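You operate a simulated robot arm through the tools that you are given. There is no shell and no other tool.

The job below is to be done with a simulated robot arm. You get a single attempt, and the scene is never put back.

TASK
Give the three vials on the turntable one, two and three doses of dye.
Fine: in the order they come to the drip tube; the table turns clockwise, as its arrow shows.

It is judged by the outcome, as a careful person would: the job done as asked, and still so three seconds after it is handed in. It fails if anything else is knocked over, pushed out of place, dropped, spilled or broken.

THE ROBOT
A 6-joint arm with a two-finger parallel gripper, fixed in place. Base frame: the origin is at the foot of the arm, x ahead of it, y to its left, z up. Lengths are in mm, angles in degrees, forces in N, time in s.
With the tool pointing down near the work surface it reaches from about 100 to 580 mm from the base axis. Its first joint turns from -66.0 to 66.0 degrees. Payload 2.7 kg.
The TCP is the grasp point between the finger pads, 23 mm short of the fingertips. In the tool frame z runs along the fingers and y along their closing line. The gripper opens to 94 mm. The fingers are 38 mm wide and 10 mm thick; the gripper's body (54 by 96 mm) begins 39 mm behind the TCP.
Orientation is told as [roll, pitch, yaw] about the base's x, y, z axes, in that order, counted from this pose: with the fingers straight down and closing along the base's y, the tool's x points along the base's -x, its y along +y and its z along -z.

THE INTERFACE
- The arm moves only by the tool move_arm. Its arguments are lists of equal length, an entry for each row: "translation": the shift along the base's x, y, z in mm, a list of three; "delta_rot": the turn, a rotation vector about the base's x, y, z in degrees, a list of three. In form: {"translation": [[dx, dy, dz], ...], "delta_rot": [[ax, ay, az], ...]}. A call has 1 to 20 rows; each row shifts and turns the commanded pose from where the row before left it. "jaw" is the opening, from 0 (shut) to 1 (fully open), set as the call begins (left out, the last holds). Each row takes 0.2 s and may step no farther than 50 mm and 8.6 degrees from the row before; otherwise, or with a gripper value out of range, the whole call is refused. A pose out of reach is approached as far as the arm can. The call stops where the force on the tool passes 40 N (or 10 N more than at its start, if that is more) or the arm is blocked; 0.2 s more then pass. The fingers move at their own pace (about 45 mm/s each) and stop on an object; they squeeze with about 31 N. The grip force told is the motor's: it shows also when the fingers shut on nothing. Time passes only in rows, and 0.2 s behind the last, so rows that do not move let the fingers close. The reply holds the time, the measured pose of the TCP, the force on the tool along the base axes, the opening and the grip force, in the units named above and with some noise, with the torque about the TCP (base axes, N m) and any sound that the robot's microphone picked up.
- Cameras (640 x 400 px; columns grow to the right, rows downward): "scene" is fixed at [89.5, -449.7, 1399.1]; the picture's right is [0.59, -0.81, 0.00], its down [-0.52, -0.37, -0.77] and it looks along [0.62, 0.45, -0.64] (base axes); focal length 246 px, centre (320, 200). "wrist" rides on the gripper at [86, 16, -74] in the tool frame; the picture's right is [-0.18, 0.98, 0.00], its down [-0.58, -0.11, -0.81] and it looks along [-0.79, -0.15, 0.59] (tool axes); focal length 243 px, centre (320, 200). There is no depth. A picture from a camera that has moved, and an enlarged one, comes with that camera's place and axes in the base frame and with its lens.
- snapshot(camera): a new picture of that camera. No time passes.
- zoom(camera, box): a new picture of the part [left, top, right, bottom] of that camera's present view, enlarged. No time passes.
- close_job(): hands the job in; it is judged then, once.

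Places have to be worked out from the pictures, the camera data and where the tool is seen. Open the gripper and draw the arm clear of the work before you hand the job in, unless the task says otherwise.

The tools are called after "Request:" by a JSON object that holds its "fn" and its "kwargs". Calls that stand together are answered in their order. move_arm: Moves the arm, as the interface text tells. Its arguments: {"type":"object","properties":{"translation":{"type":"array","items":{"type":"array","items":{"type":"number"}}},"delta_rot":{"type":"array","items":{"type":"array","items":{"type":"number"}}},"jaw":{"type":"number"}},"required":["translation","delta_rot"]} The other tools are called the same way: snapshot (camera) takes a picture; zoom (camera, box) takes an enlarged picture of a part of a camera's view; close_job () hands the job in.

At the start:

```text
t: 0.0
tool_pos: [369.3, 84.7, 1211.2]
tcp_rot: [-0.1, 0.0, -0.1]
contact_force: [0.3, -0.3, 0.5]
moment: [0.02, -0.01, -0.02]
gripper_width: 94.0
grip_force: 0.0
```

scene: 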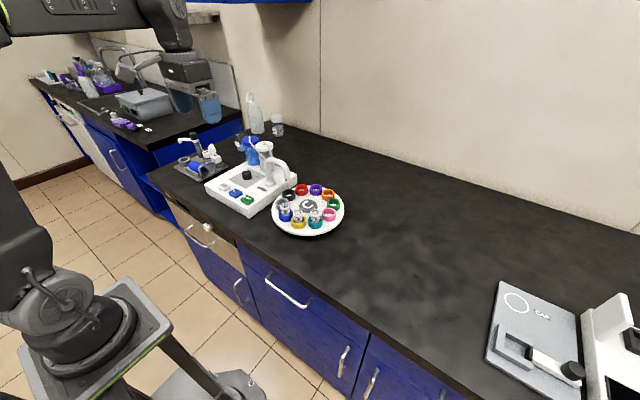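
wrist: 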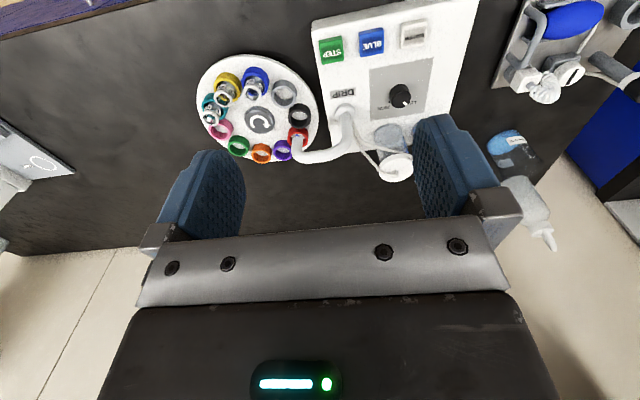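

I'll start by looking closer at the turntable and the dosing machine in both cameras.

Request:
{"fn": "zoom", "kwargs": {"camera": "scene", "box": [150, 110, 360, 250]}}

Request:
{"fn": "zoom", "kwargs": {"camera": "wrist", "box": [180, 0, 480, 188]}}

Request:
{"fn": "zoom", "kwargs": {"camera": "scene", "box": [200, 130, 300, 220]}}

Request:
{"fn": "zoom", "kwargs": {"camera": "scene", "box": [260, 170, 360, 240]}}

```text
2.86 times, centred on (255, 180) of scene
camera zoom: at [89.5, -449.7, 1399.1], right [0.59, -0.81, 0.0], down [-0.52, -0.37, -0.77], along [0.62, 0.45, -0.64], focal length 704 px, centre (506, 257)
```

zoom: 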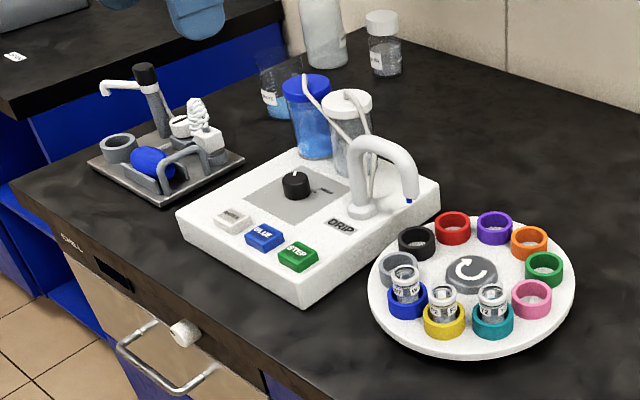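

```text
2.13 times, centred on (330, 94) of wrist
camera zoom: at [281.4, 100.6, 1286.5], right [0.18, 0.98, 0.0], down [0.58, -0.11, 0.81], along [0.79, -0.15, -0.59], focal length 516 px, centre (299, 426)
```

zoom: 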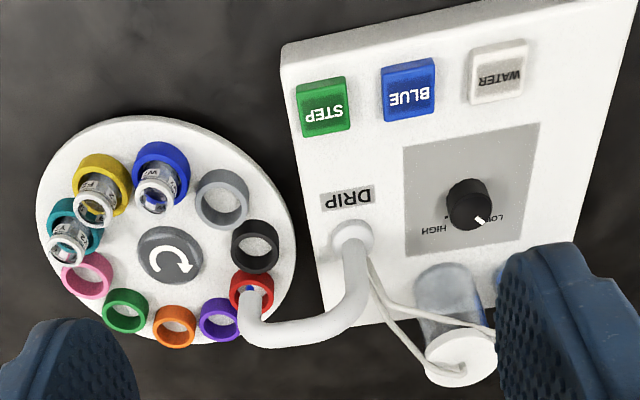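

```text
4.44 times, centred on (250, 175) of scene
camera zoom: at [89.5, -449.7, 1399.1], right [0.59, -0.81, 0.0], down [-0.52, -0.37, -0.77], along [0.62, 0.45, -0.64], focal length 1094 px, centre (631, 311)
```

zoom: 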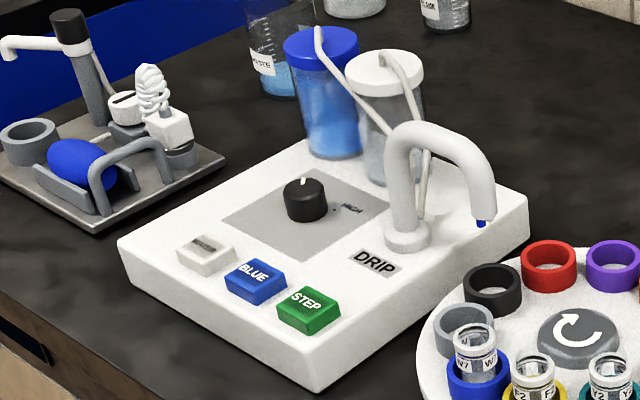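

```text
5.71 times, centred on (310, 205) of scene
camera zoom: at [89.5, -449.7, 1399.1], right [0.59, -0.81, 0.0], down [-0.52, -0.37, -0.77], along [0.62, 0.45, -0.64], focal length 1407 px, centre (377, 171)
```

zoom: 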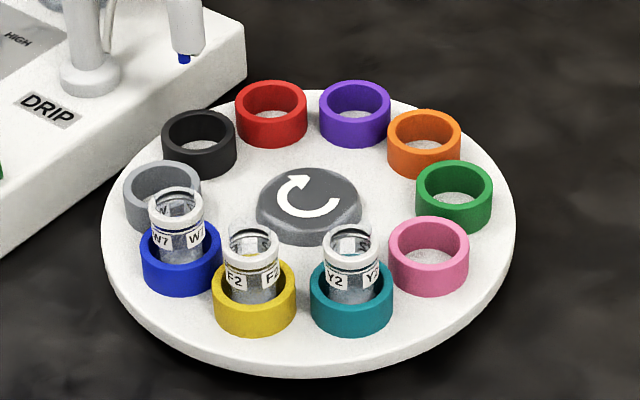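

Triangulating from both views, STEP sits near (437, 88, 901) and BLUE near (436, 145). The drip tip is over the black holder at about (545, 11), so W7 (blue holder) comes first, then F2, then Y2. I'll shut the jaw and move above STEP for a closer look.

Request:
{"fn": "move_arm", "kwargs": {"translation": [[11.3, 0.5, -35], [11.3, 0.5, -35], [11.3, 0.5, -35], [11.3, 0.5, -35], [11.3, 0.5, -35], [11.3, 0.5, -36], [0, 0, 0]], "delta_rot": [[0, 0, 0], [0, 0, 0], [0, 0, 0], [0, 0, 0], [0, 0, 0], [0, 0, 0], [0, 0, 0]], "jaw": 0}}

```text
t: 1.6
tool_pos: [437.2, 87.2, 998.7]
tcp_rot: [0.0, 0.0, -0.1]
contact_force: [-0.7, -0.6, 0.8]
moment: [-0.01, -0.01, -0.01]
gripper_width: 0.1
grip_force: 30.9
```

The tool is at (437, 87, 999) with the jaw shut. Next I'll look from both cameras to check alignment and read the knob label.

Request:
{"fn": "snapshot", "kwargs": {"camera": "wrist"}}

Request:
{"fn": "snapshot", "kwargs": {"camera": "scene"}}

Request:
{"fn": "zoom", "kwargs": {"camera": "scene", "box": [200, 130, 300, 220]}}

```text
taken
camera wrist: at [349.7, 103.3, 1073.5], right [0.18, 0.98, 0.0], down [0.58, -0.11, 0.81], along [0.79, -0.15, -0.59], focal length 243 px, centre (320, 200)
```

wrist: 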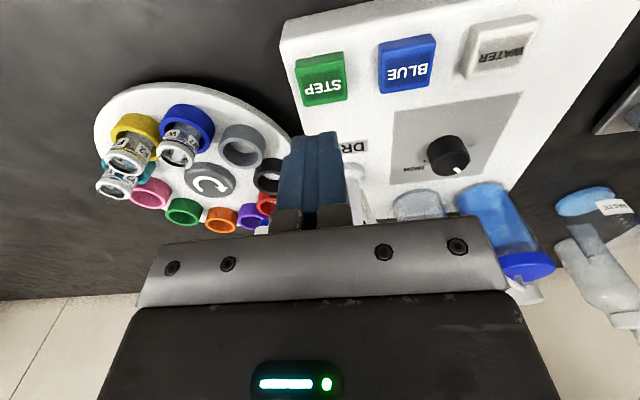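

```text
taken
```

scene: 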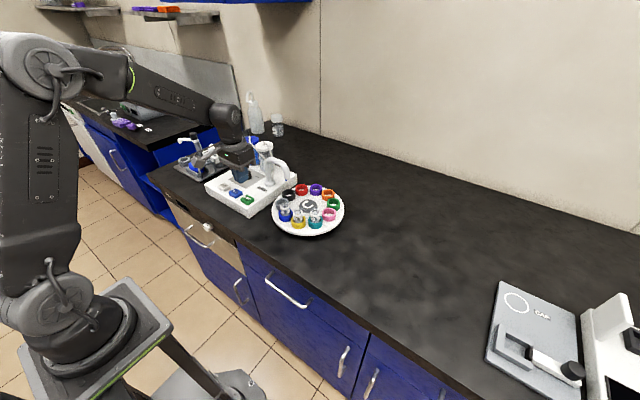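

```text
4.44 times, centred on (250, 175) of scene
camera zoom: at [89.5, -449.7, 1399.1], right [0.59, -0.81, 0.0], down [-0.52, -0.37, -0.77], along [0.62, 0.45, -0.64], focal length 1094 px, centre (631, 311)
```

zoom: 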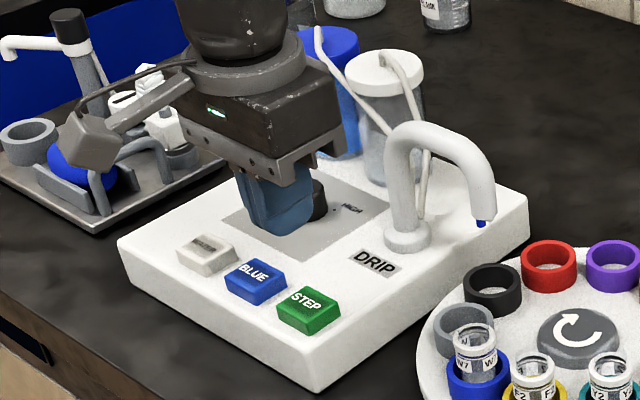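

STEP comes out at about (436, 88) and BLUE at (437, 146) from this closer view. I'll read the knob legend and check the button tops before pressing.

Request:
{"fn": "zoom", "kwargs": {"camera": "wrist", "box": [380, 80, 540, 200]}}

Request:
{"fn": "zoom", "kwargs": {"camera": "wrist", "box": [280, 20, 440, 130]}}

Request:
{"fn": "zoom", "kwargs": {"camera": "wrist", "box": [90, 70, 300, 240]}}

```text
3.33 times, centred on (460, 140) of wrist
camera zoom: at [349.7, 103.3, 1073.5], right [0.18, 0.98, 0.0], down [0.58, -0.11, 0.81], along [0.79, -0.15, -0.59], focal length 809 px, centre (-147, 400)
```

zoom: 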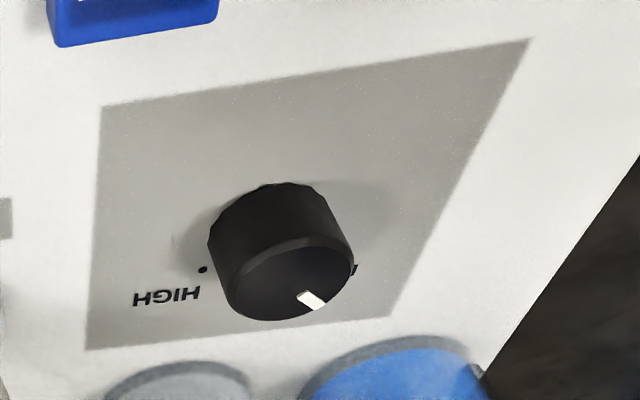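

```text
3.64 times, centred on (360, 75) of wrist
camera zoom: at [349.7, 103.3, 1073.5], right [0.18, 0.98, 0.0], down [0.58, -0.11, 0.81], along [0.79, -0.15, -0.59], focal length 882 px, centre (174, 654)
```

zoom: 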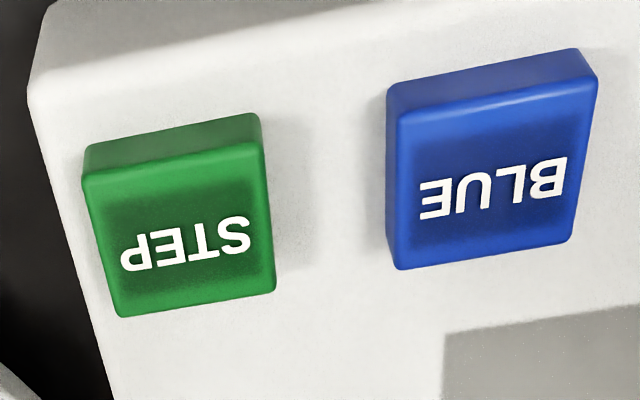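

```text
2.35 times, centred on (195, 155) of wrist
camera zoom: at [349.7, 103.3, 1073.5], right [0.18, 0.98, 0.0], down [0.58, -0.11, 0.81], along [0.79, -0.15, -0.59], focal length 571 px, centre (614, 306)
```

zoom: 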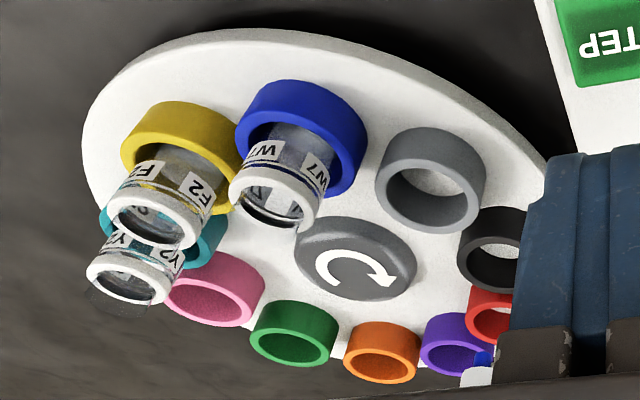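

The knob sets something LOW/HIGH and isn't part of the task, so I'll leave it alone. I'll lower to just above STEP with the tips at roughly z 910.

Request:
{"fn": "move_arm", "kwargs": {"translation": [[1, 1, -30], [1, 0, -30], [0, 0, -5], [0, 0, 0]], "delta_rot": [[0, 0, 0], [0, 0, 0], [0, 0, 0], [0, 0, 0]]}}

Request:
{"fn": "zoom", "kwargs": {"camera": "wrist", "box": [220, 0, 420, 200]}}

Request:
{"fn": "zoom", "kwargs": {"camera": "scene", "box": [200, 150, 290, 220]}}

```text
t: 2.6
tool_pos: [438.2, 87.7, 935.6]
tcp_rot: [0.0, 0.0, -0.1]
contact_force: [0.0, 0.4, 0.1]
moment: [-0.02, 0.0, 0.0]
gripper_width: 0.2
grip_force: 31.5
```

```text
2.00 times, centred on (320, 100) of wrist
camera zoom: at [351.2, 104.1, 1010.1], right [0.18, 0.98, 0.0], down [0.58, -0.11, 0.81], along [0.79, -0.15, -0.59], focal length 485 px, centre (320, 400)
```

zoom: 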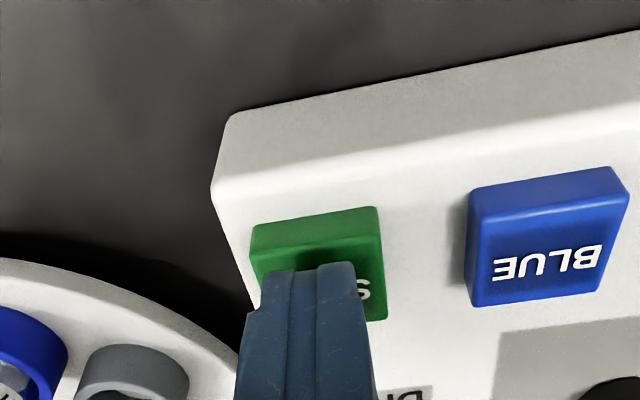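

```text
5.71 times, centred on (245, 185) of scene
camera zoom: at [89.5, -449.7, 1399.1], right [0.59, -0.81, 0.0], down [-0.52, -0.37, -0.77], along [0.62, 0.45, -0.64], focal length 1407 px, centre (749, 286)
```

zoom: 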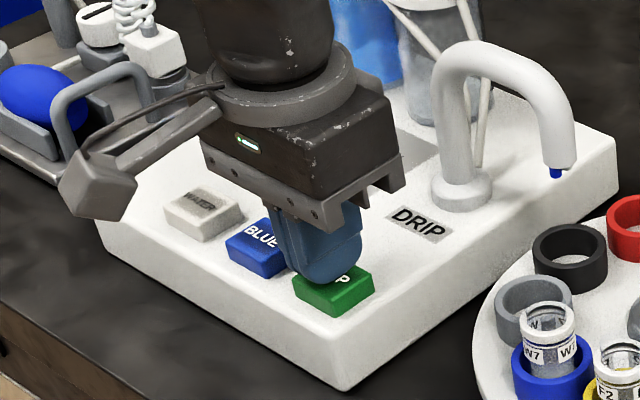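

The shut fingertips are centred over STEP at about (438, 88) and roughly 11 mm above it. I'll descend in small steps to find contact, relying on the force stop.

Request:
{"fn": "move_arm", "kwargs": {"translation": [[0, 0, -3], [0, 0, -3], [0, 0, -2], [0, 0, -1.5], [0, 0, -1.5], [0, 0, -1.5]], "delta_rot": [[0, 0, 0], [0, 0, 0], [0, 0, 0], [0, 0, 0], [0, 0, 0], [0, 0, 0]]}}

```text
t: 4.0
tool_pos: [439.7, 87.4, 922.6]
tcp_rot: [-0.1, -0.1, 0.1]
contact_force: [-5.6, 2.6, 17.0]
moment: [0.02, 0.17, 0.0]
gripper_width: 0.0
grip_force: 31.0
heard: click
```

A click came at 17 N with the TCP at z 922.6, so the button has triggered. I'll lift off and see what the table did.

Request:
{"fn": "move_arm", "kwargs": {"translation": [[0, 0, 6], [0, 0, 8], [0, 0, 0], [0, 0, 0], [0, 0, 0]], "delta_rot": [[0, 0, 0], [0, 0, 0], [0, 0, 0], [0, 0, 0], [0, 0, 0]]}}

Request:
{"fn": "zoom", "kwargs": {"camera": "scene", "box": [200, 130, 360, 240]}}

Request:
{"fn": "zoom", "kwargs": {"camera": "scene", "box": [260, 170, 360, 240]}}

```text
t: 5.2
tool_pos: [438.8, 88.7, 936.7]
tcp_rot: [0.0, -0.1, 0.0]
contact_force: [0.7, -0.3, -0.3]
moment: [0.01, 0.01, -0.02]
gripper_width: 0.0
grip_force: 30.7
```

```text
3.64 times, centred on (280, 185) of scene
camera zoom: at [89.5, -449.7, 1399.1], right [0.59, -0.81, 0.0], down [-0.52, -0.37, -0.77], along [0.62, 0.45, -0.64], focal length 896 px, centre (466, 254)
```

zoom: 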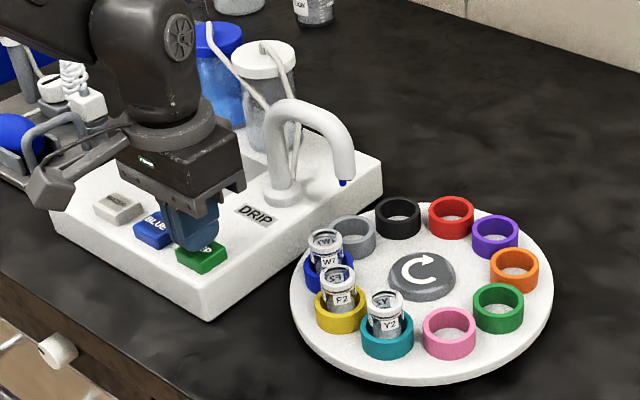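

```text
5.71 times, centred on (310, 205) of scene
camera zoom: at [89.5, -449.7, 1399.1], right [0.59, -0.81, 0.0], down [-0.52, -0.37, -0.77], along [0.62, 0.45, -0.64], focal length 1407 px, centre (377, 171)
```

zoom: 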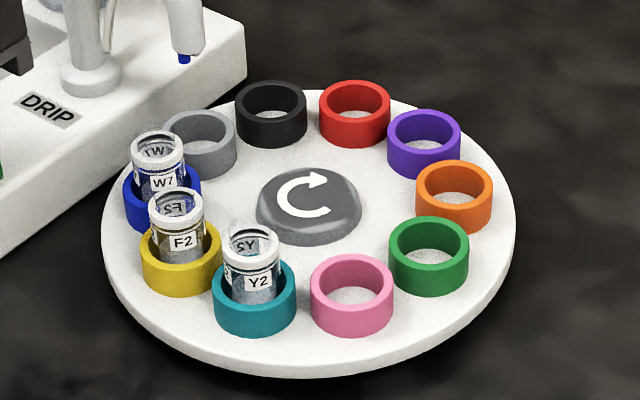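

The table advanced exactly one place, and the grey holder is now where black was. I'll press STEP once more to the same depth and lift within the same call, which should bring W7 under the drip tip.

Request:
{"fn": "move_arm", "kwargs": {"translation": [[0, 0, -6], [0, 0, -5], [0, 0, -3.4], [0, 0, 6], [0, 0, 8.4], [0, 0, 0], [0, 0, 0], [0, 0, 0]], "delta_rot": [[0, 0, 0], [0, 0, 0], [0, 0, 0], [0, 0, 0], [0, 0, 0], [0, 0, 0], [0, 0, 0], [0, 0, 0]]}}

Request:
{"fn": "zoom", "kwargs": {"camera": "scene", "box": [260, 150, 360, 240]}}

Request:
{"fn": "snapshot", "kwargs": {"camera": "wrist"}}

```text
t: 7.0
tool_pos: [438.3, 88.1, 936.7]
tcp_rot: [0.1, 0.0, 0.0]
contact_force: [-0.2, 0.1, 1.4]
moment: [0.0, -0.01, 0.0]
gripper_width: 0.0
grip_force: 31.3
heard: click
```

```text
4.44 times, centred on (310, 195) of scene
camera zoom: at [89.5, -449.7, 1399.1], right [0.59, -0.81, 0.0], down [-0.52, -0.37, -0.77], along [0.62, 0.45, -0.64], focal length 1094 px, centre (364, 222)
```

zoom: 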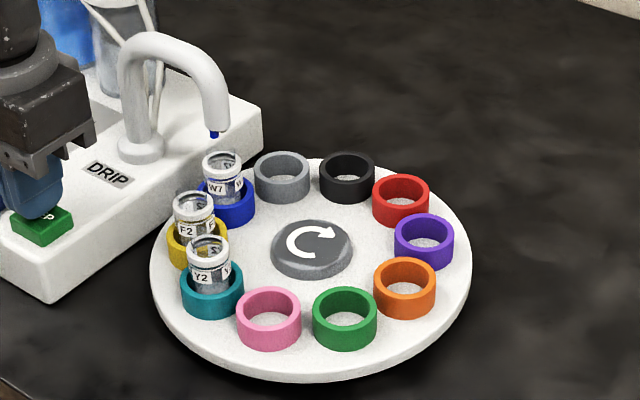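

```text
taken
camera wrist: at [350.8, 104.3, 1011.8], right [0.18, 0.98, 0.0], down [0.58, -0.11, 0.81], along [0.79, -0.15, -0.59], focal length 243 px, centre (320, 200)
```

wrist: 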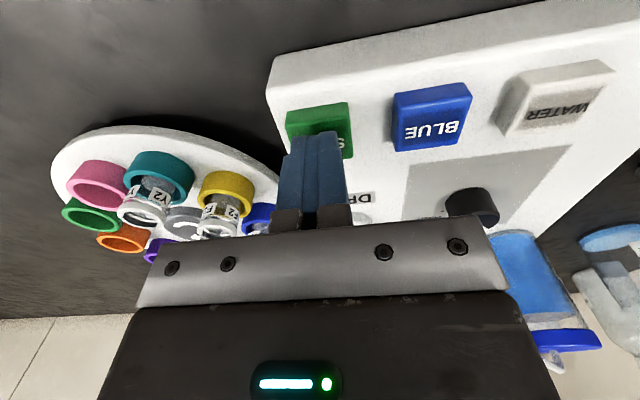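

W7 now sits under the drip tip, with its mouth near (548, 12, 921). I'll move over to BLUE, clear of the button, and check the alignment.

Request:
{"fn": "move_arm", "kwargs": {"translation": [[0, 0, 10], [-0.5, 29, 0], [-0.5, 29, 0], [0, 0, 0], [0, 0, 0]], "delta_rot": [[0, 0, 0], [0, 0, 0], [0, 0, 0], [0, 0, 0], [0, 0, 0]]}}

Request:
{"fn": "zoom", "kwargs": {"camera": "wrist", "box": [200, 40, 440, 190]}}

Request:
{"fn": "zoom", "kwargs": {"camera": "scene", "box": [200, 130, 320, 230]}}

```text
t: 8.2
tool_pos: [438.9, 146.3, 947.6]
tcp_rot: [0.0, 0.0, 0.0]
contact_force: [0.4, 0.6, -0.1]
moment: [0.01, -0.03, 0.05]
gripper_width: 0.1
grip_force: 30.8
```

```text
2.67 times, centred on (320, 115) of wrist
camera zoom: at [350.3, 162.4, 1022.6], right [0.18, 0.98, 0.0], down [0.58, -0.11, 0.81], along [0.79, -0.15, -0.59], focal length 647 px, centre (320, 427)
```

zoom: 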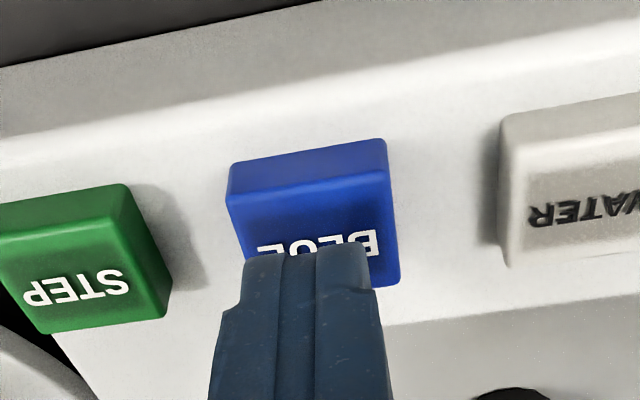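

```text
4.00 times, centred on (260, 180) of scene
camera zoom: at [89.5, -449.7, 1399.1], right [0.59, -0.81, 0.0], down [-0.52, -0.37, -0.77], along [0.62, 0.45, -0.64], focal length 985 px, centre (560, 280)
```

zoom: 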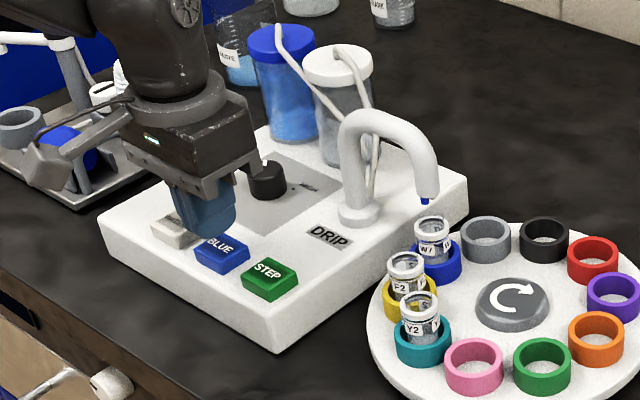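

The tips are over BLUE (centre about (440, 145)). I'll press once, down to z 922.3, lift straight away, and wait for the drop.

Request:
{"fn": "move_arm", "kwargs": {"translation": [[0, -1, -12], [0, 0, -5], [0, 0, -4], [0, 0, -3.4], [0, 0, 6], [0, 0, 10], [0, 0, 0], [0, 0, 0], [0, 0, 0], [0, 0, 0], [0, 0, 0]], "delta_rot": [[0, 0, 0], [0, 0, 0], [0, 0, 0], [0, 0, 0], [0, 0, 0], [0, 0, 0], [0, 0, 0], [0, 0, 0], [0, 0, 0], [0, 0, 0], [0, 0, 0]]}}

Request:
{"fn": "zoom", "kwargs": {"camera": "scene", "box": [270, 165, 320, 215]}}

Request:
{"fn": "zoom", "kwargs": {"camera": "scene", "box": [200, 130, 360, 240]}}

```text
t: 10.6
tool_pos: [437.4, 145.3, 937.4]
tcp_rot: [0.0, 0.0, 0.0]
contact_force: [0.0, 0.3, 0.7]
moment: [0.02, 0.0, -0.02]
gripper_width: 0.2
grip_force: 31.1
heard: click
```

```text
8.00 times, centred on (295, 190) of scene
camera zoom: at [89.5, -449.7, 1399.1], right [0.59, -0.81, 0.0], down [-0.52, -0.37, -0.77], along [0.62, 0.45, -0.64], focal length 1970 px, centre (520, 280)
```

zoom: 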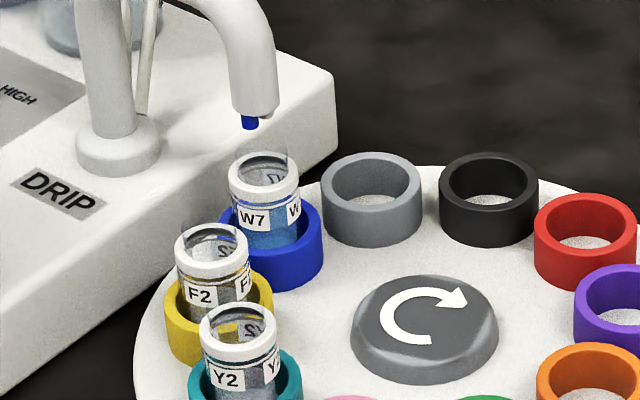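

```text
3.64 times, centred on (280, 185) of scene
camera zoom: at [89.5, -449.7, 1399.1], right [0.59, -0.81, 0.0], down [-0.52, -0.37, -0.77], along [0.62, 0.45, -0.64], focal length 896 px, centre (466, 254)
```

zoom: 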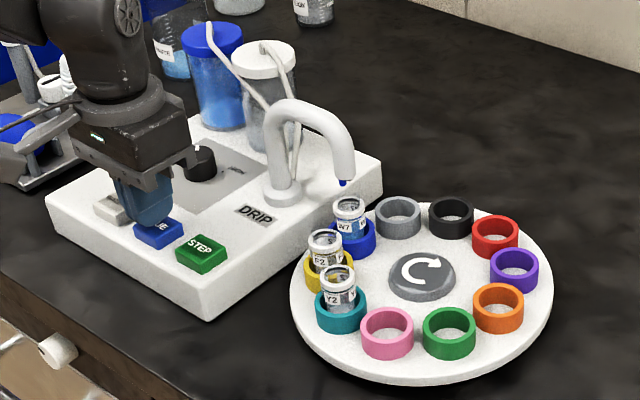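

One click, and the liquid in W7 has turned blue, so it has its single dose. I'll let a second pass and look again to be sure dripping has stopped before stepping.

Request:
{"fn": "move_arm", "kwargs": {"translation": [[0, 0, 10], [0, 0, 0], [0, 0, 0], [0, 0, 0], [0, 0, 0]], "delta_rot": [[0, 0, 0], [0, 0, 0], [0, 0, 0], [0, 0, 0], [0, 0, 0]]}}

Request:
{"fn": "zoom", "kwargs": {"camera": "scene", "box": [270, 165, 320, 215]}}

```text
t: 11.8
tool_pos: [437.7, 145.3, 949.9]
tcp_rot: [0.0, 0.0, -0.1]
contact_force: [0.3, 0.6, 0.1]
moment: [0.01, 0.0, -0.04]
gripper_width: 0.2
grip_force: 31.1
```

```text
8.00 times, centred on (295, 190) of scene
camera zoom: at [89.5, -449.7, 1399.1], right [0.59, -0.81, 0.0], down [-0.52, -0.37, -0.77], along [0.62, 0.45, -0.64], focal length 1970 px, centre (520, 280)
```

zoom: 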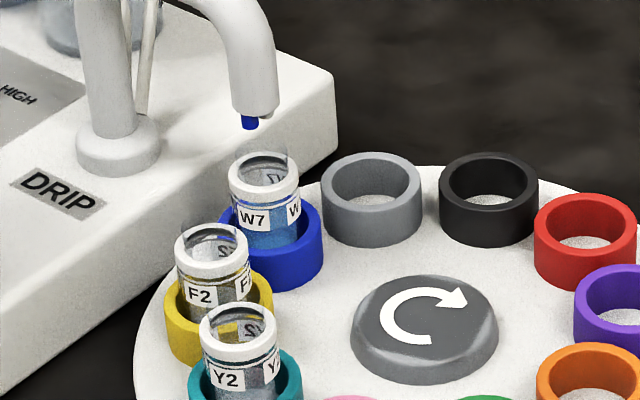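

W7 is unchanged and nothing is dripping. I'll move back over STEP, press it once, lift and wait for the table to settle.

Request:
{"fn": "move_arm", "kwargs": {"translation": [[0, -28.5, 0], [0, -28.5, 0], [0, 0, 0], [0, 0, -12], [0, 0, -6], [0, 0, -4.5], [0, 0, -3.5], [0, 0, 6], [0, 0, 10], [0, 0, 10], [0, 0, 0], [0, 0, 0], [0, 0, 0], [0, 0, 0]], "delta_rot": [[0, 0, 0], [0, 0, 0], [0, 0, 0], [0, 0, 0], [0, 0, 0], [0, 0, 0], [0, 0, 0], [0, 0, 0], [0, 0, 0], [0, 0, 0], [0, 0, 0], [0, 0, 0], [0, 0, 0], [0, 0, 0]]}}

Request:
{"fn": "zoom", "kwargs": {"camera": "scene", "box": [260, 150, 360, 240]}}

Request:
{"fn": "zoom", "kwargs": {"camera": "scene", "box": [270, 165, 320, 215]}}

```text
t: 14.8
tool_pos: [437.5, 89.2, 946.5]
tcp_rot: [0.1, 0.0, 0.0]
contact_force: [-0.6, -0.6, -0.4]
moment: [0.0, 0.02, -0.02]
gripper_width: 0.0
grip_force: 31.1
heard: click
```

```text
4.44 times, centred on (310, 195) of scene
camera zoom: at [89.5, -449.7, 1399.1], right [0.59, -0.81, 0.0], down [-0.52, -0.37, -0.77], along [0.62, 0.45, -0.64], focal length 1094 px, centre (364, 222)
```

zoom: 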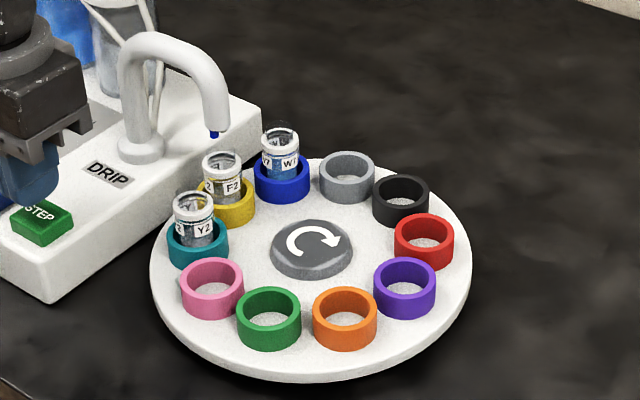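

```text
8.00 times, centred on (295, 190) of scene
camera zoom: at [89.5, -449.7, 1399.1], right [0.59, -0.81, 0.0], down [-0.52, -0.37, -0.77], along [0.62, 0.45, -0.64], focal length 1970 px, centre (520, 280)
```

zoom: 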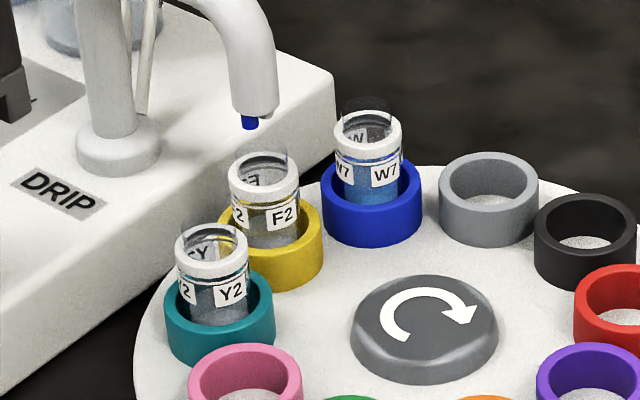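

F2 is now exactly under the tip and W7 has moved one on. I'll go over to BLUE and give F2 its first dose.

Request:
{"fn": "move_arm", "kwargs": {"translation": [[0, 28.5, 0], [0, 28.5, 0], [0, 0, 0], [0, 0, -12], [0, 0, -6], [0, 0, -4.5], [0, 0, -3.5], [0, 0, 6], [0, 0, 10], [0, 0, 0], [0, 0, 0], [0, 0, 0], [0, 0, 0], [0, 0, 0], [0, 0, 0], [0, 0, 0]], "delta_rot": [[0, 0, 0], [0, 0, 0], [0, 0, 0], [0, 0, 0], [0, 0, 0], [0, 0, 0], [0, 0, 0], [0, 0, 0], [0, 0, 0], [0, 0, 0], [0, 0, 0], [0, 0, 0], [0, 0, 0], [0, 0, 0], [0, 0, 0], [0, 0, 0]]}}

Request:
{"fn": "zoom", "kwargs": {"camera": "scene", "box": [270, 165, 320, 215]}}

```text
t: 18.2
tool_pos: [437.8, 145.0, 939.1]
tcp_rot: [0.1, 0.0, -0.1]
contact_force: [0.5, 0.1, 0.9]
moment: [0.01, -0.04, -0.03]
gripper_width: 0.0
grip_force: 31.0
heard: click
```

```text
8.00 times, centred on (295, 190) of scene
camera zoom: at [89.5, -449.7, 1399.1], right [0.59, -0.81, 0.0], down [-0.52, -0.37, -0.77], along [0.62, 0.45, -0.64], focal length 1970 px, centre (520, 280)
```

zoom: 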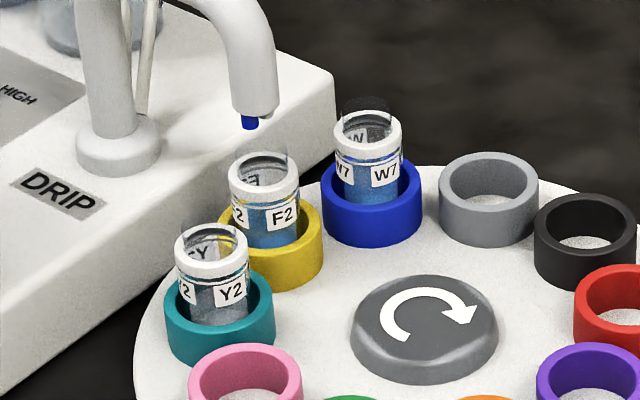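

F2 has turned blue after one click, the same shade as W7. I'll give it its second dose (commanded z 938.3 to 922.3), then lift and wait.

Request:
{"fn": "move_arm", "kwargs": {"translation": [[0, 0, -6], [0, 0, -6], [0, 0, -4], [0, 0, 6], [0, 0, 10], [0, 0, 0], [0, 0, 0], [0, 0, 0], [0, 0, 0], [0, 0, 0], [0, 0, 0], [0, 0, 0]], "delta_rot": [[0, 0, 0], [0, 0, 0], [0, 0, 0], [0, 0, 0], [0, 0, 0], [0, 0, 0], [0, 0, 0], [0, 0, 0], [0, 0, 0], [0, 0, 0], [0, 0, 0], [0, 0, 0]]}}

Request:
{"fn": "zoom", "kwargs": {"camera": "scene", "box": [270, 165, 320, 215]}}

```text
t: 20.8
tool_pos: [438.8, 145.1, 938.6]
tcp_rot: [0.0, -0.1, 0.0]
contact_force: [0.4, -0.5, -0.3]
moment: [0.01, -0.02, -0.01]
gripper_width: 0.0
grip_force: 30.4
heard: click
```

```text
8.00 times, centred on (295, 190) of scene
camera zoom: at [89.5, -449.7, 1399.1], right [0.59, -0.81, 0.0], down [-0.52, -0.37, -0.77], along [0.62, 0.45, -0.64], focal length 1970 px, centre (520, 280)
```

zoom: 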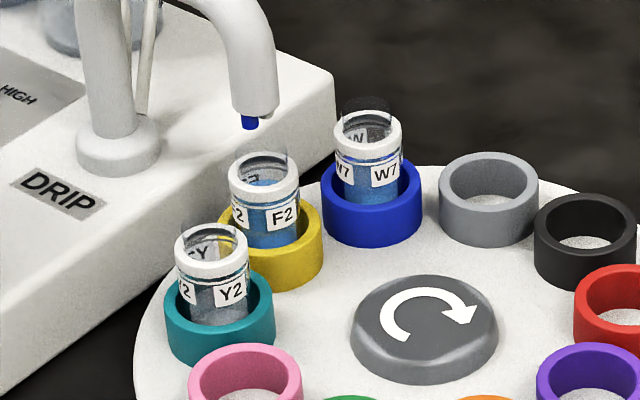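

A second click, and the level in F2 has visibly risen. I'll zoom in to compare the levels before stepping on.

Request:
{"fn": "zoom", "kwargs": {"camera": "scene", "box": [280, 175, 305, 200]}}

Request:
{"fn": "snapshot", "kwargs": {"camera": "wrist"}}

```text
16.00 times, centred on (292, 188) of scene
camera zoom: at [89.5, -449.7, 1399.1], right [0.59, -0.81, 0.0], down [-0.52, -0.37, -0.77], along [0.62, 0.45, -0.64], focal length 3940 px, centre (760, 400)
```

zoom: 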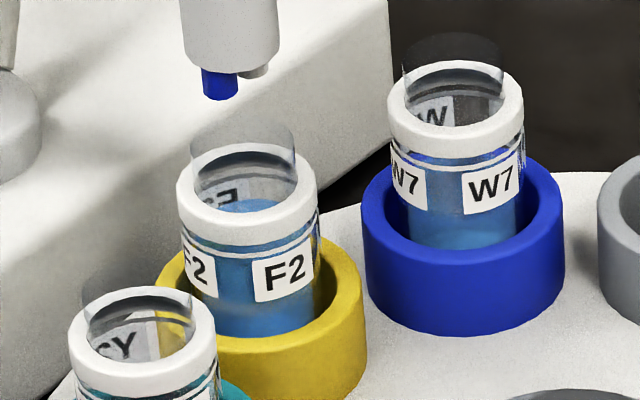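

```text
taken
camera wrist: at [350.7, 161.7, 1014.1], right [0.18, 0.98, 0.0], down [0.58, -0.11, 0.81], along [0.79, -0.15, -0.59], focal length 243 px, centre (320, 200)
```

wrist: 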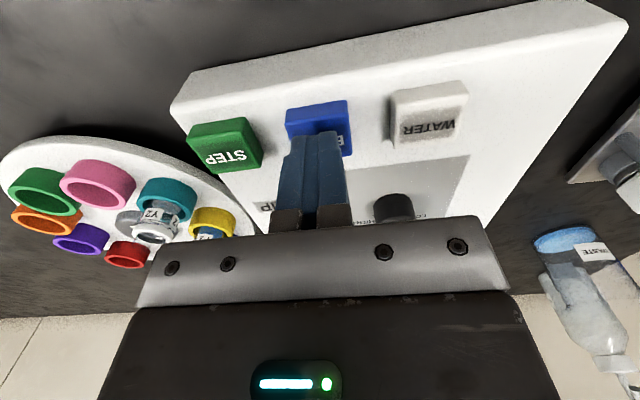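

F2 (two doses) stands clearly higher than W7 with about 19 mm of headroom, so a third dose fits in the next vial. I'll move back over STEP and press it once to bring Y2 under the tip.

Request:
{"fn": "move_arm", "kwargs": {"translation": [[0, 0, 10], [0, -28.5, 0], [0, -28.5, 0], [0, 0, 0], [0, 0, -12], [0, 0, -6], [0, 0, -4.5], [0, 0, -3.5], [0, 0, 6], [0, 0, 10], [0, 0, 10], [0, 0, 0], [0, 0, 0], [0, 0, 0], [0, 0, 0]], "delta_rot": [[0, 0, 0], [0, 0, 0], [0, 0, 0], [0, 0, 0], [0, 0, 0], [0, 0, 0], [0, 0, 0], [0, 0, 0], [0, 0, 0], [0, 0, 0], [0, 0, 0], [0, 0, 0], [0, 0, 0], [0, 0, 0], [0, 0, 0]]}}

Request:
{"fn": "zoom", "kwargs": {"camera": "scene", "box": [260, 150, 360, 240]}}

Request:
{"fn": "zoom", "kwargs": {"camera": "scene", "box": [270, 165, 320, 215]}}

```text
t: 24.0
tool_pos: [437.6, 89.2, 948.9]
tcp_rot: [0.0, 0.0, 0.0]
contact_force: [0.4, 0.5, -0.2]
moment: [-0.01, -0.03, 0.03]
gripper_width: 0.0
grip_force: 31.1
heard: click
```

```text
4.44 times, centred on (310, 195) of scene
camera zoom: at [89.5, -449.7, 1399.1], right [0.59, -0.81, 0.0], down [-0.52, -0.37, -0.77], along [0.62, 0.45, -0.64], focal length 1094 px, centre (364, 222)
```

zoom: 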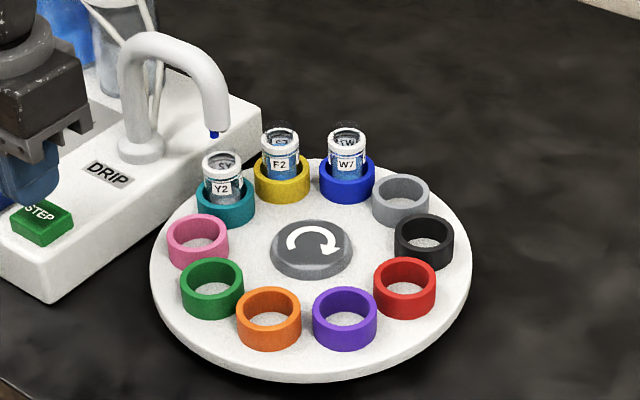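

```text
8.00 times, centred on (295, 190) of scene
camera zoom: at [89.5, -449.7, 1399.1], right [0.59, -0.81, 0.0], down [-0.52, -0.37, -0.77], along [0.62, 0.45, -0.64], focal length 1970 px, centre (520, 280)
```

zoom: 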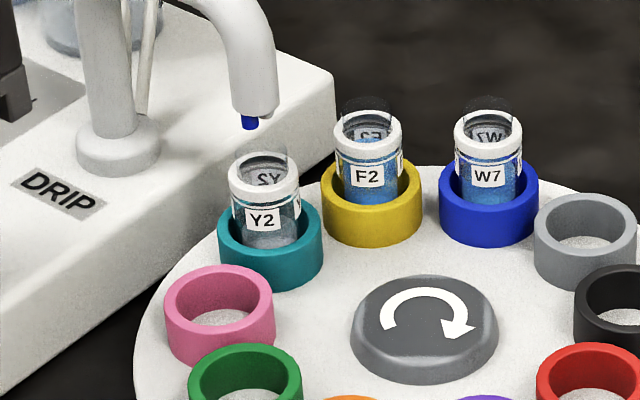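

Y2 is under the tip, and F2 and W7 have moved on intact. I'll go to BLUE and give Y2 its first dose.

Request:
{"fn": "move_arm", "kwargs": {"translation": [[0, 28.5, 0], [0, 28.5, 0], [0, 0, 0], [0, 0, -12], [0, 0, -6], [0, 0, -4.5], [0, 0, -3.5], [0, 0, 6], [0, 0, 10], [0, 0, 0], [0, 0, 0], [0, 0, 0], [0, 0, 0], [0, 0, 0], [0, 0, 0], [0, 0, 0]], "delta_rot": [[0, 0, 0], [0, 0, 0], [0, 0, 0], [0, 0, 0], [0, 0, 0], [0, 0, 0], [0, 0, 0], [0, 0, 0], [0, 0, 0], [0, 0, 0], [0, 0, 0], [0, 0, 0], [0, 0, 0], [0, 0, 0], [0, 0, 0], [0, 0, 0]]}}

Request:
{"fn": "zoom", "kwargs": {"camera": "scene", "box": [280, 170, 315, 205]}}

```text
t: 27.4
tool_pos: [438.4, 145.9, 939.3]
tcp_rot: [0.0, -0.1, 0.0]
contact_force: [-0.7, -0.3, 0.0]
moment: [0.0, 0.0, -0.05]
gripper_width: 0.0
grip_force: 31.1
heard: click
```

```text
11.43 times, centred on (298, 188) of scene
camera zoom: at [89.5, -449.7, 1399.1], right [0.59, -0.81, 0.0], down [-0.52, -0.37, -0.77], along [0.62, 0.45, -0.64], focal length 2814 px, centre (577, 343)
```

zoom: 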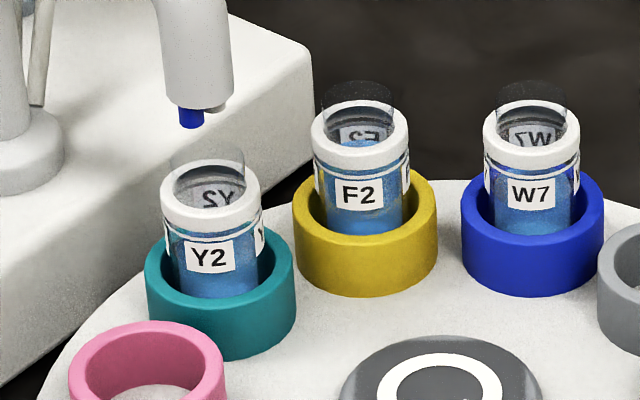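

Y2 is blue after its first click, at the same level as W7. Next is its second dose.

Request:
{"fn": "move_arm", "kwargs": {"translation": [[0, 0, -6], [0, 0, -6], [0, 0, -4], [0, 0, 6], [0, 0, 10], [0, 0, 0], [0, 0, 0], [0, 0, 0], [0, 0, 0], [0, 0, 0], [0, 0, 0], [0, 0, 0]], "delta_rot": [[0, 0, 0], [0, 0, 0], [0, 0, 0], [0, 0, 0], [0, 0, 0], [0, 0, 0], [0, 0, 0], [0, 0, 0], [0, 0, 0], [0, 0, 0], [0, 0, 0], [0, 0, 0]]}}

Request:
{"fn": "zoom", "kwargs": {"camera": "scene", "box": [280, 170, 315, 205]}}

```text
t: 30.0
tool_pos: [438.2, 145.4, 938.5]
tcp_rot: [0.0, -0.1, 0.1]
contact_force: [0.2, -0.5, 0.2]
moment: [0.0, -0.01, 0.0]
gripper_width: 0.0
grip_force: 31.2
heard: click
```

```text
11.43 times, centred on (298, 188) of scene
camera zoom: at [89.5, -449.7, 1399.1], right [0.59, -0.81, 0.0], down [-0.52, -0.37, -0.77], along [0.62, 0.45, -0.64], focal length 2814 px, centre (577, 343)
```

zoom: 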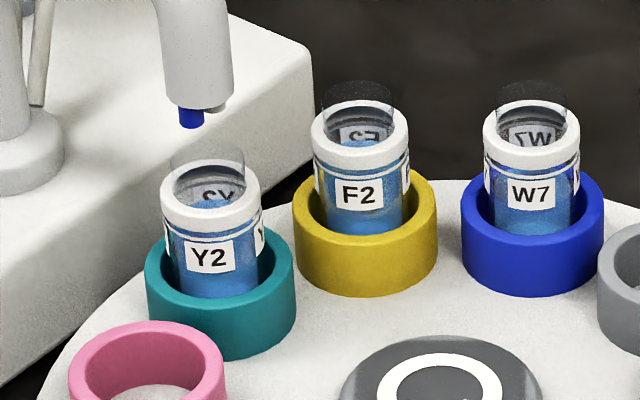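

The second click raised Y2 to match F2, and there is still room below the rim. Now the third and last dose.

Request:
{"fn": "move_arm", "kwargs": {"translation": [[0, 0, -6], [0, 0, -6], [0, 0, -4], [0, 0, 6], [0, 0, 10], [0, 0, 0], [0, 0, 0], [0, 0, 0], [0, 0, 0], [0, 0, 0], [0, 0, 0], [0, 0, 0]], "delta_rot": [[0, 0, 0], [0, 0, 0], [0, 0, 0], [0, 0, 0], [0, 0, 0], [0, 0, 0], [0, 0, 0], [0, 0, 0], [0, 0, 0], [0, 0, 0], [0, 0, 0], [0, 0, 0]]}}

Request:
{"fn": "zoom", "kwargs": {"camera": "scene", "box": [280, 170, 315, 205]}}

```text
t: 32.6
tool_pos: [438.1, 147.1, 936.9]
tcp_rot: [-0.1, 0.0, -0.1]
contact_force: [0.0, 0.3, 1.6]
moment: [0.04, 0.02, 0.04]
gripper_width: 0.1
grip_force: 31.2
heard: click
```

```text
11.43 times, centred on (298, 188) of scene
camera zoom: at [89.5, -449.7, 1399.1], right [0.59, -0.81, 0.0], down [-0.52, -0.37, -0.77], along [0.62, 0.45, -0.64], focal length 2814 px, centre (577, 343)
```

zoom: 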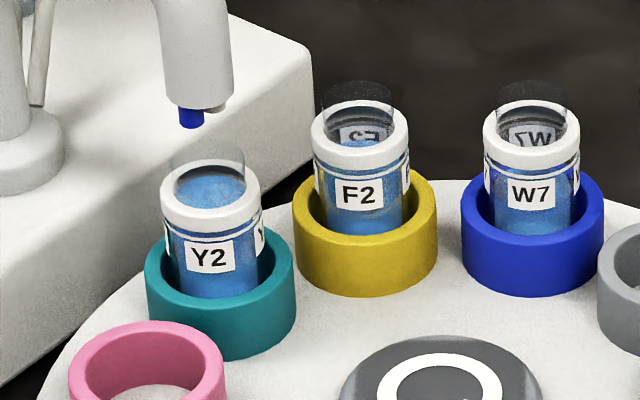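

Y2 now stands highest with three doses and nothing has overflowed, so the levels run W7 < F2 < Y2. I'll lift the arm straight up and back clear of the bench equipment.

Request:
{"fn": "move_arm", "kwargs": {"translation": [[0, 0, 40], [0, 0, 40], [0, 0, 40], [-10, -8, 40], [-20, -18, 40], [-20, -18, 40], [-20, -18, 30], [0, 0, 0]], "delta_rot": [[0, 0, 0], [0, 0, 0], [0, 0, 0], [0, 0, 0], [0, 0, 0], [0, 0, 0], [0, 0, 0], [0, 0, 0]]}}

Request:
{"fn": "move_arm", "kwargs": {"translation": [[0, 0, 0], [0, 0, 0], [0, 0, 0], [0, 0, 0], [0, 0, 0], [0, 0, 0]], "delta_rot": [[0, 0, 0], [0, 0, 0], [0, 0, 0], [0, 0, 0], [0, 0, 0], [0, 0, 0]], "jaw": 1}}

Request:
{"fn": "snapshot", "kwargs": {"camera": "scene"}}

Request:
{"fn": "zoom", "kwargs": {"camera": "scene", "box": [150, 110, 360, 250]}}

Request:
{"fn": "zoom", "kwargs": {"camera": "wrist", "box": [180, 0, 480, 188]}}

```text
t: 34.4
tool_pos: [368.0, 83.6, 1210.7]
tcp_rot: [0.0, 0.1, 0.0]
contact_force: [0.5, -0.1, -0.6]
moment: [0.02, -0.01, 0.02]
gripper_width: 0.0
grip_force: 31.0
```

```text
t: 35.8
tool_pos: [368.3, 83.8, 1210.7]
tcp_rot: [0.0, 0.0, 0.0]
contact_force: [-0.1, -0.3, -0.4]
moment: [0.02, 0.0, 0.0]
gripper_width: 94.1
grip_force: 0.0
```

```text
taken
```

scene: 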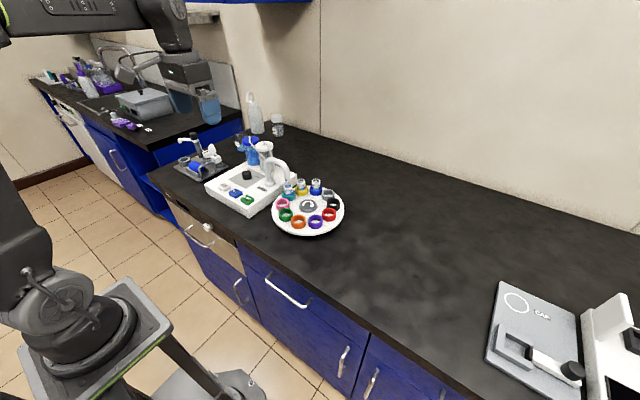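

```text
2.86 times, centred on (255, 180) of scene
camera zoom: at [89.5, -449.7, 1399.1], right [0.59, -0.81, 0.0], down [-0.52, -0.37, -0.77], along [0.62, 0.45, -0.64], focal length 704 px, centre (506, 257)
```

zoom: 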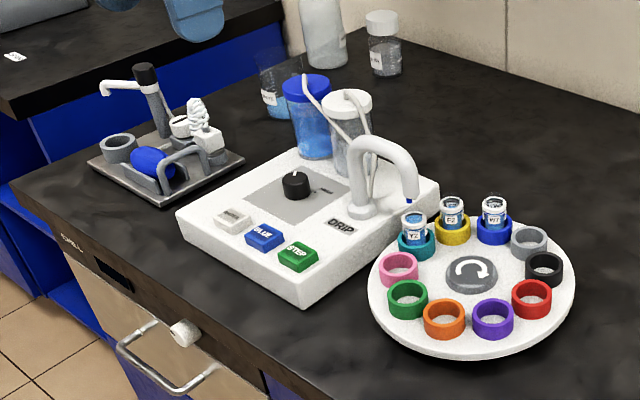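

```text
2.13 times, centred on (330, 94) of wrist
camera zoom: at [280.4, 100.6, 1285.2], right [0.18, 0.98, 0.0], down [0.58, -0.11, 0.81], along [0.79, -0.15, -0.59], focal length 516 px, centre (299, 426)
```

zoom: 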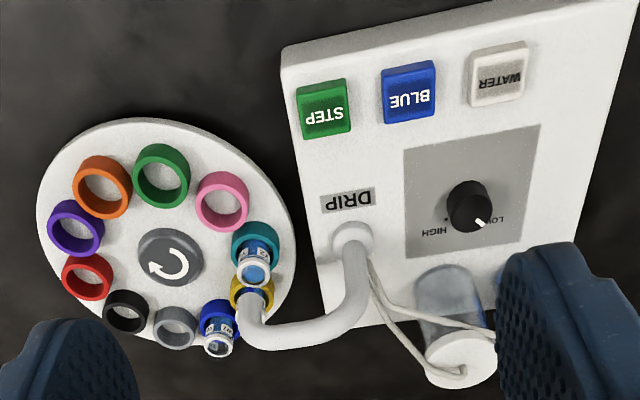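

The arm is clear and the gripper open. W7, F2 and Y2 hold one, two and three doses, the machine and knob look unmoved, and there are no spills, so I'm handing the job in.

Request:
{"fn": "close_job", "kwargs": {}}

```text
The job is handed in.
```

The three vials have their dye and the job is handed in. In the order they came to the drip tube, W7 got one dose, F2 got two and Y2 got three.

Every press of BLUE and STEP gave one click. The pictures show the levels rising from W7 to F2 to Y2, with nothing overflowing or spilled.

I didn't touch the LOW/HIGH knob or the WATER button. In the last pictures nothing else looked moved, and I left the arm raised clear of the bench with the gripper open.
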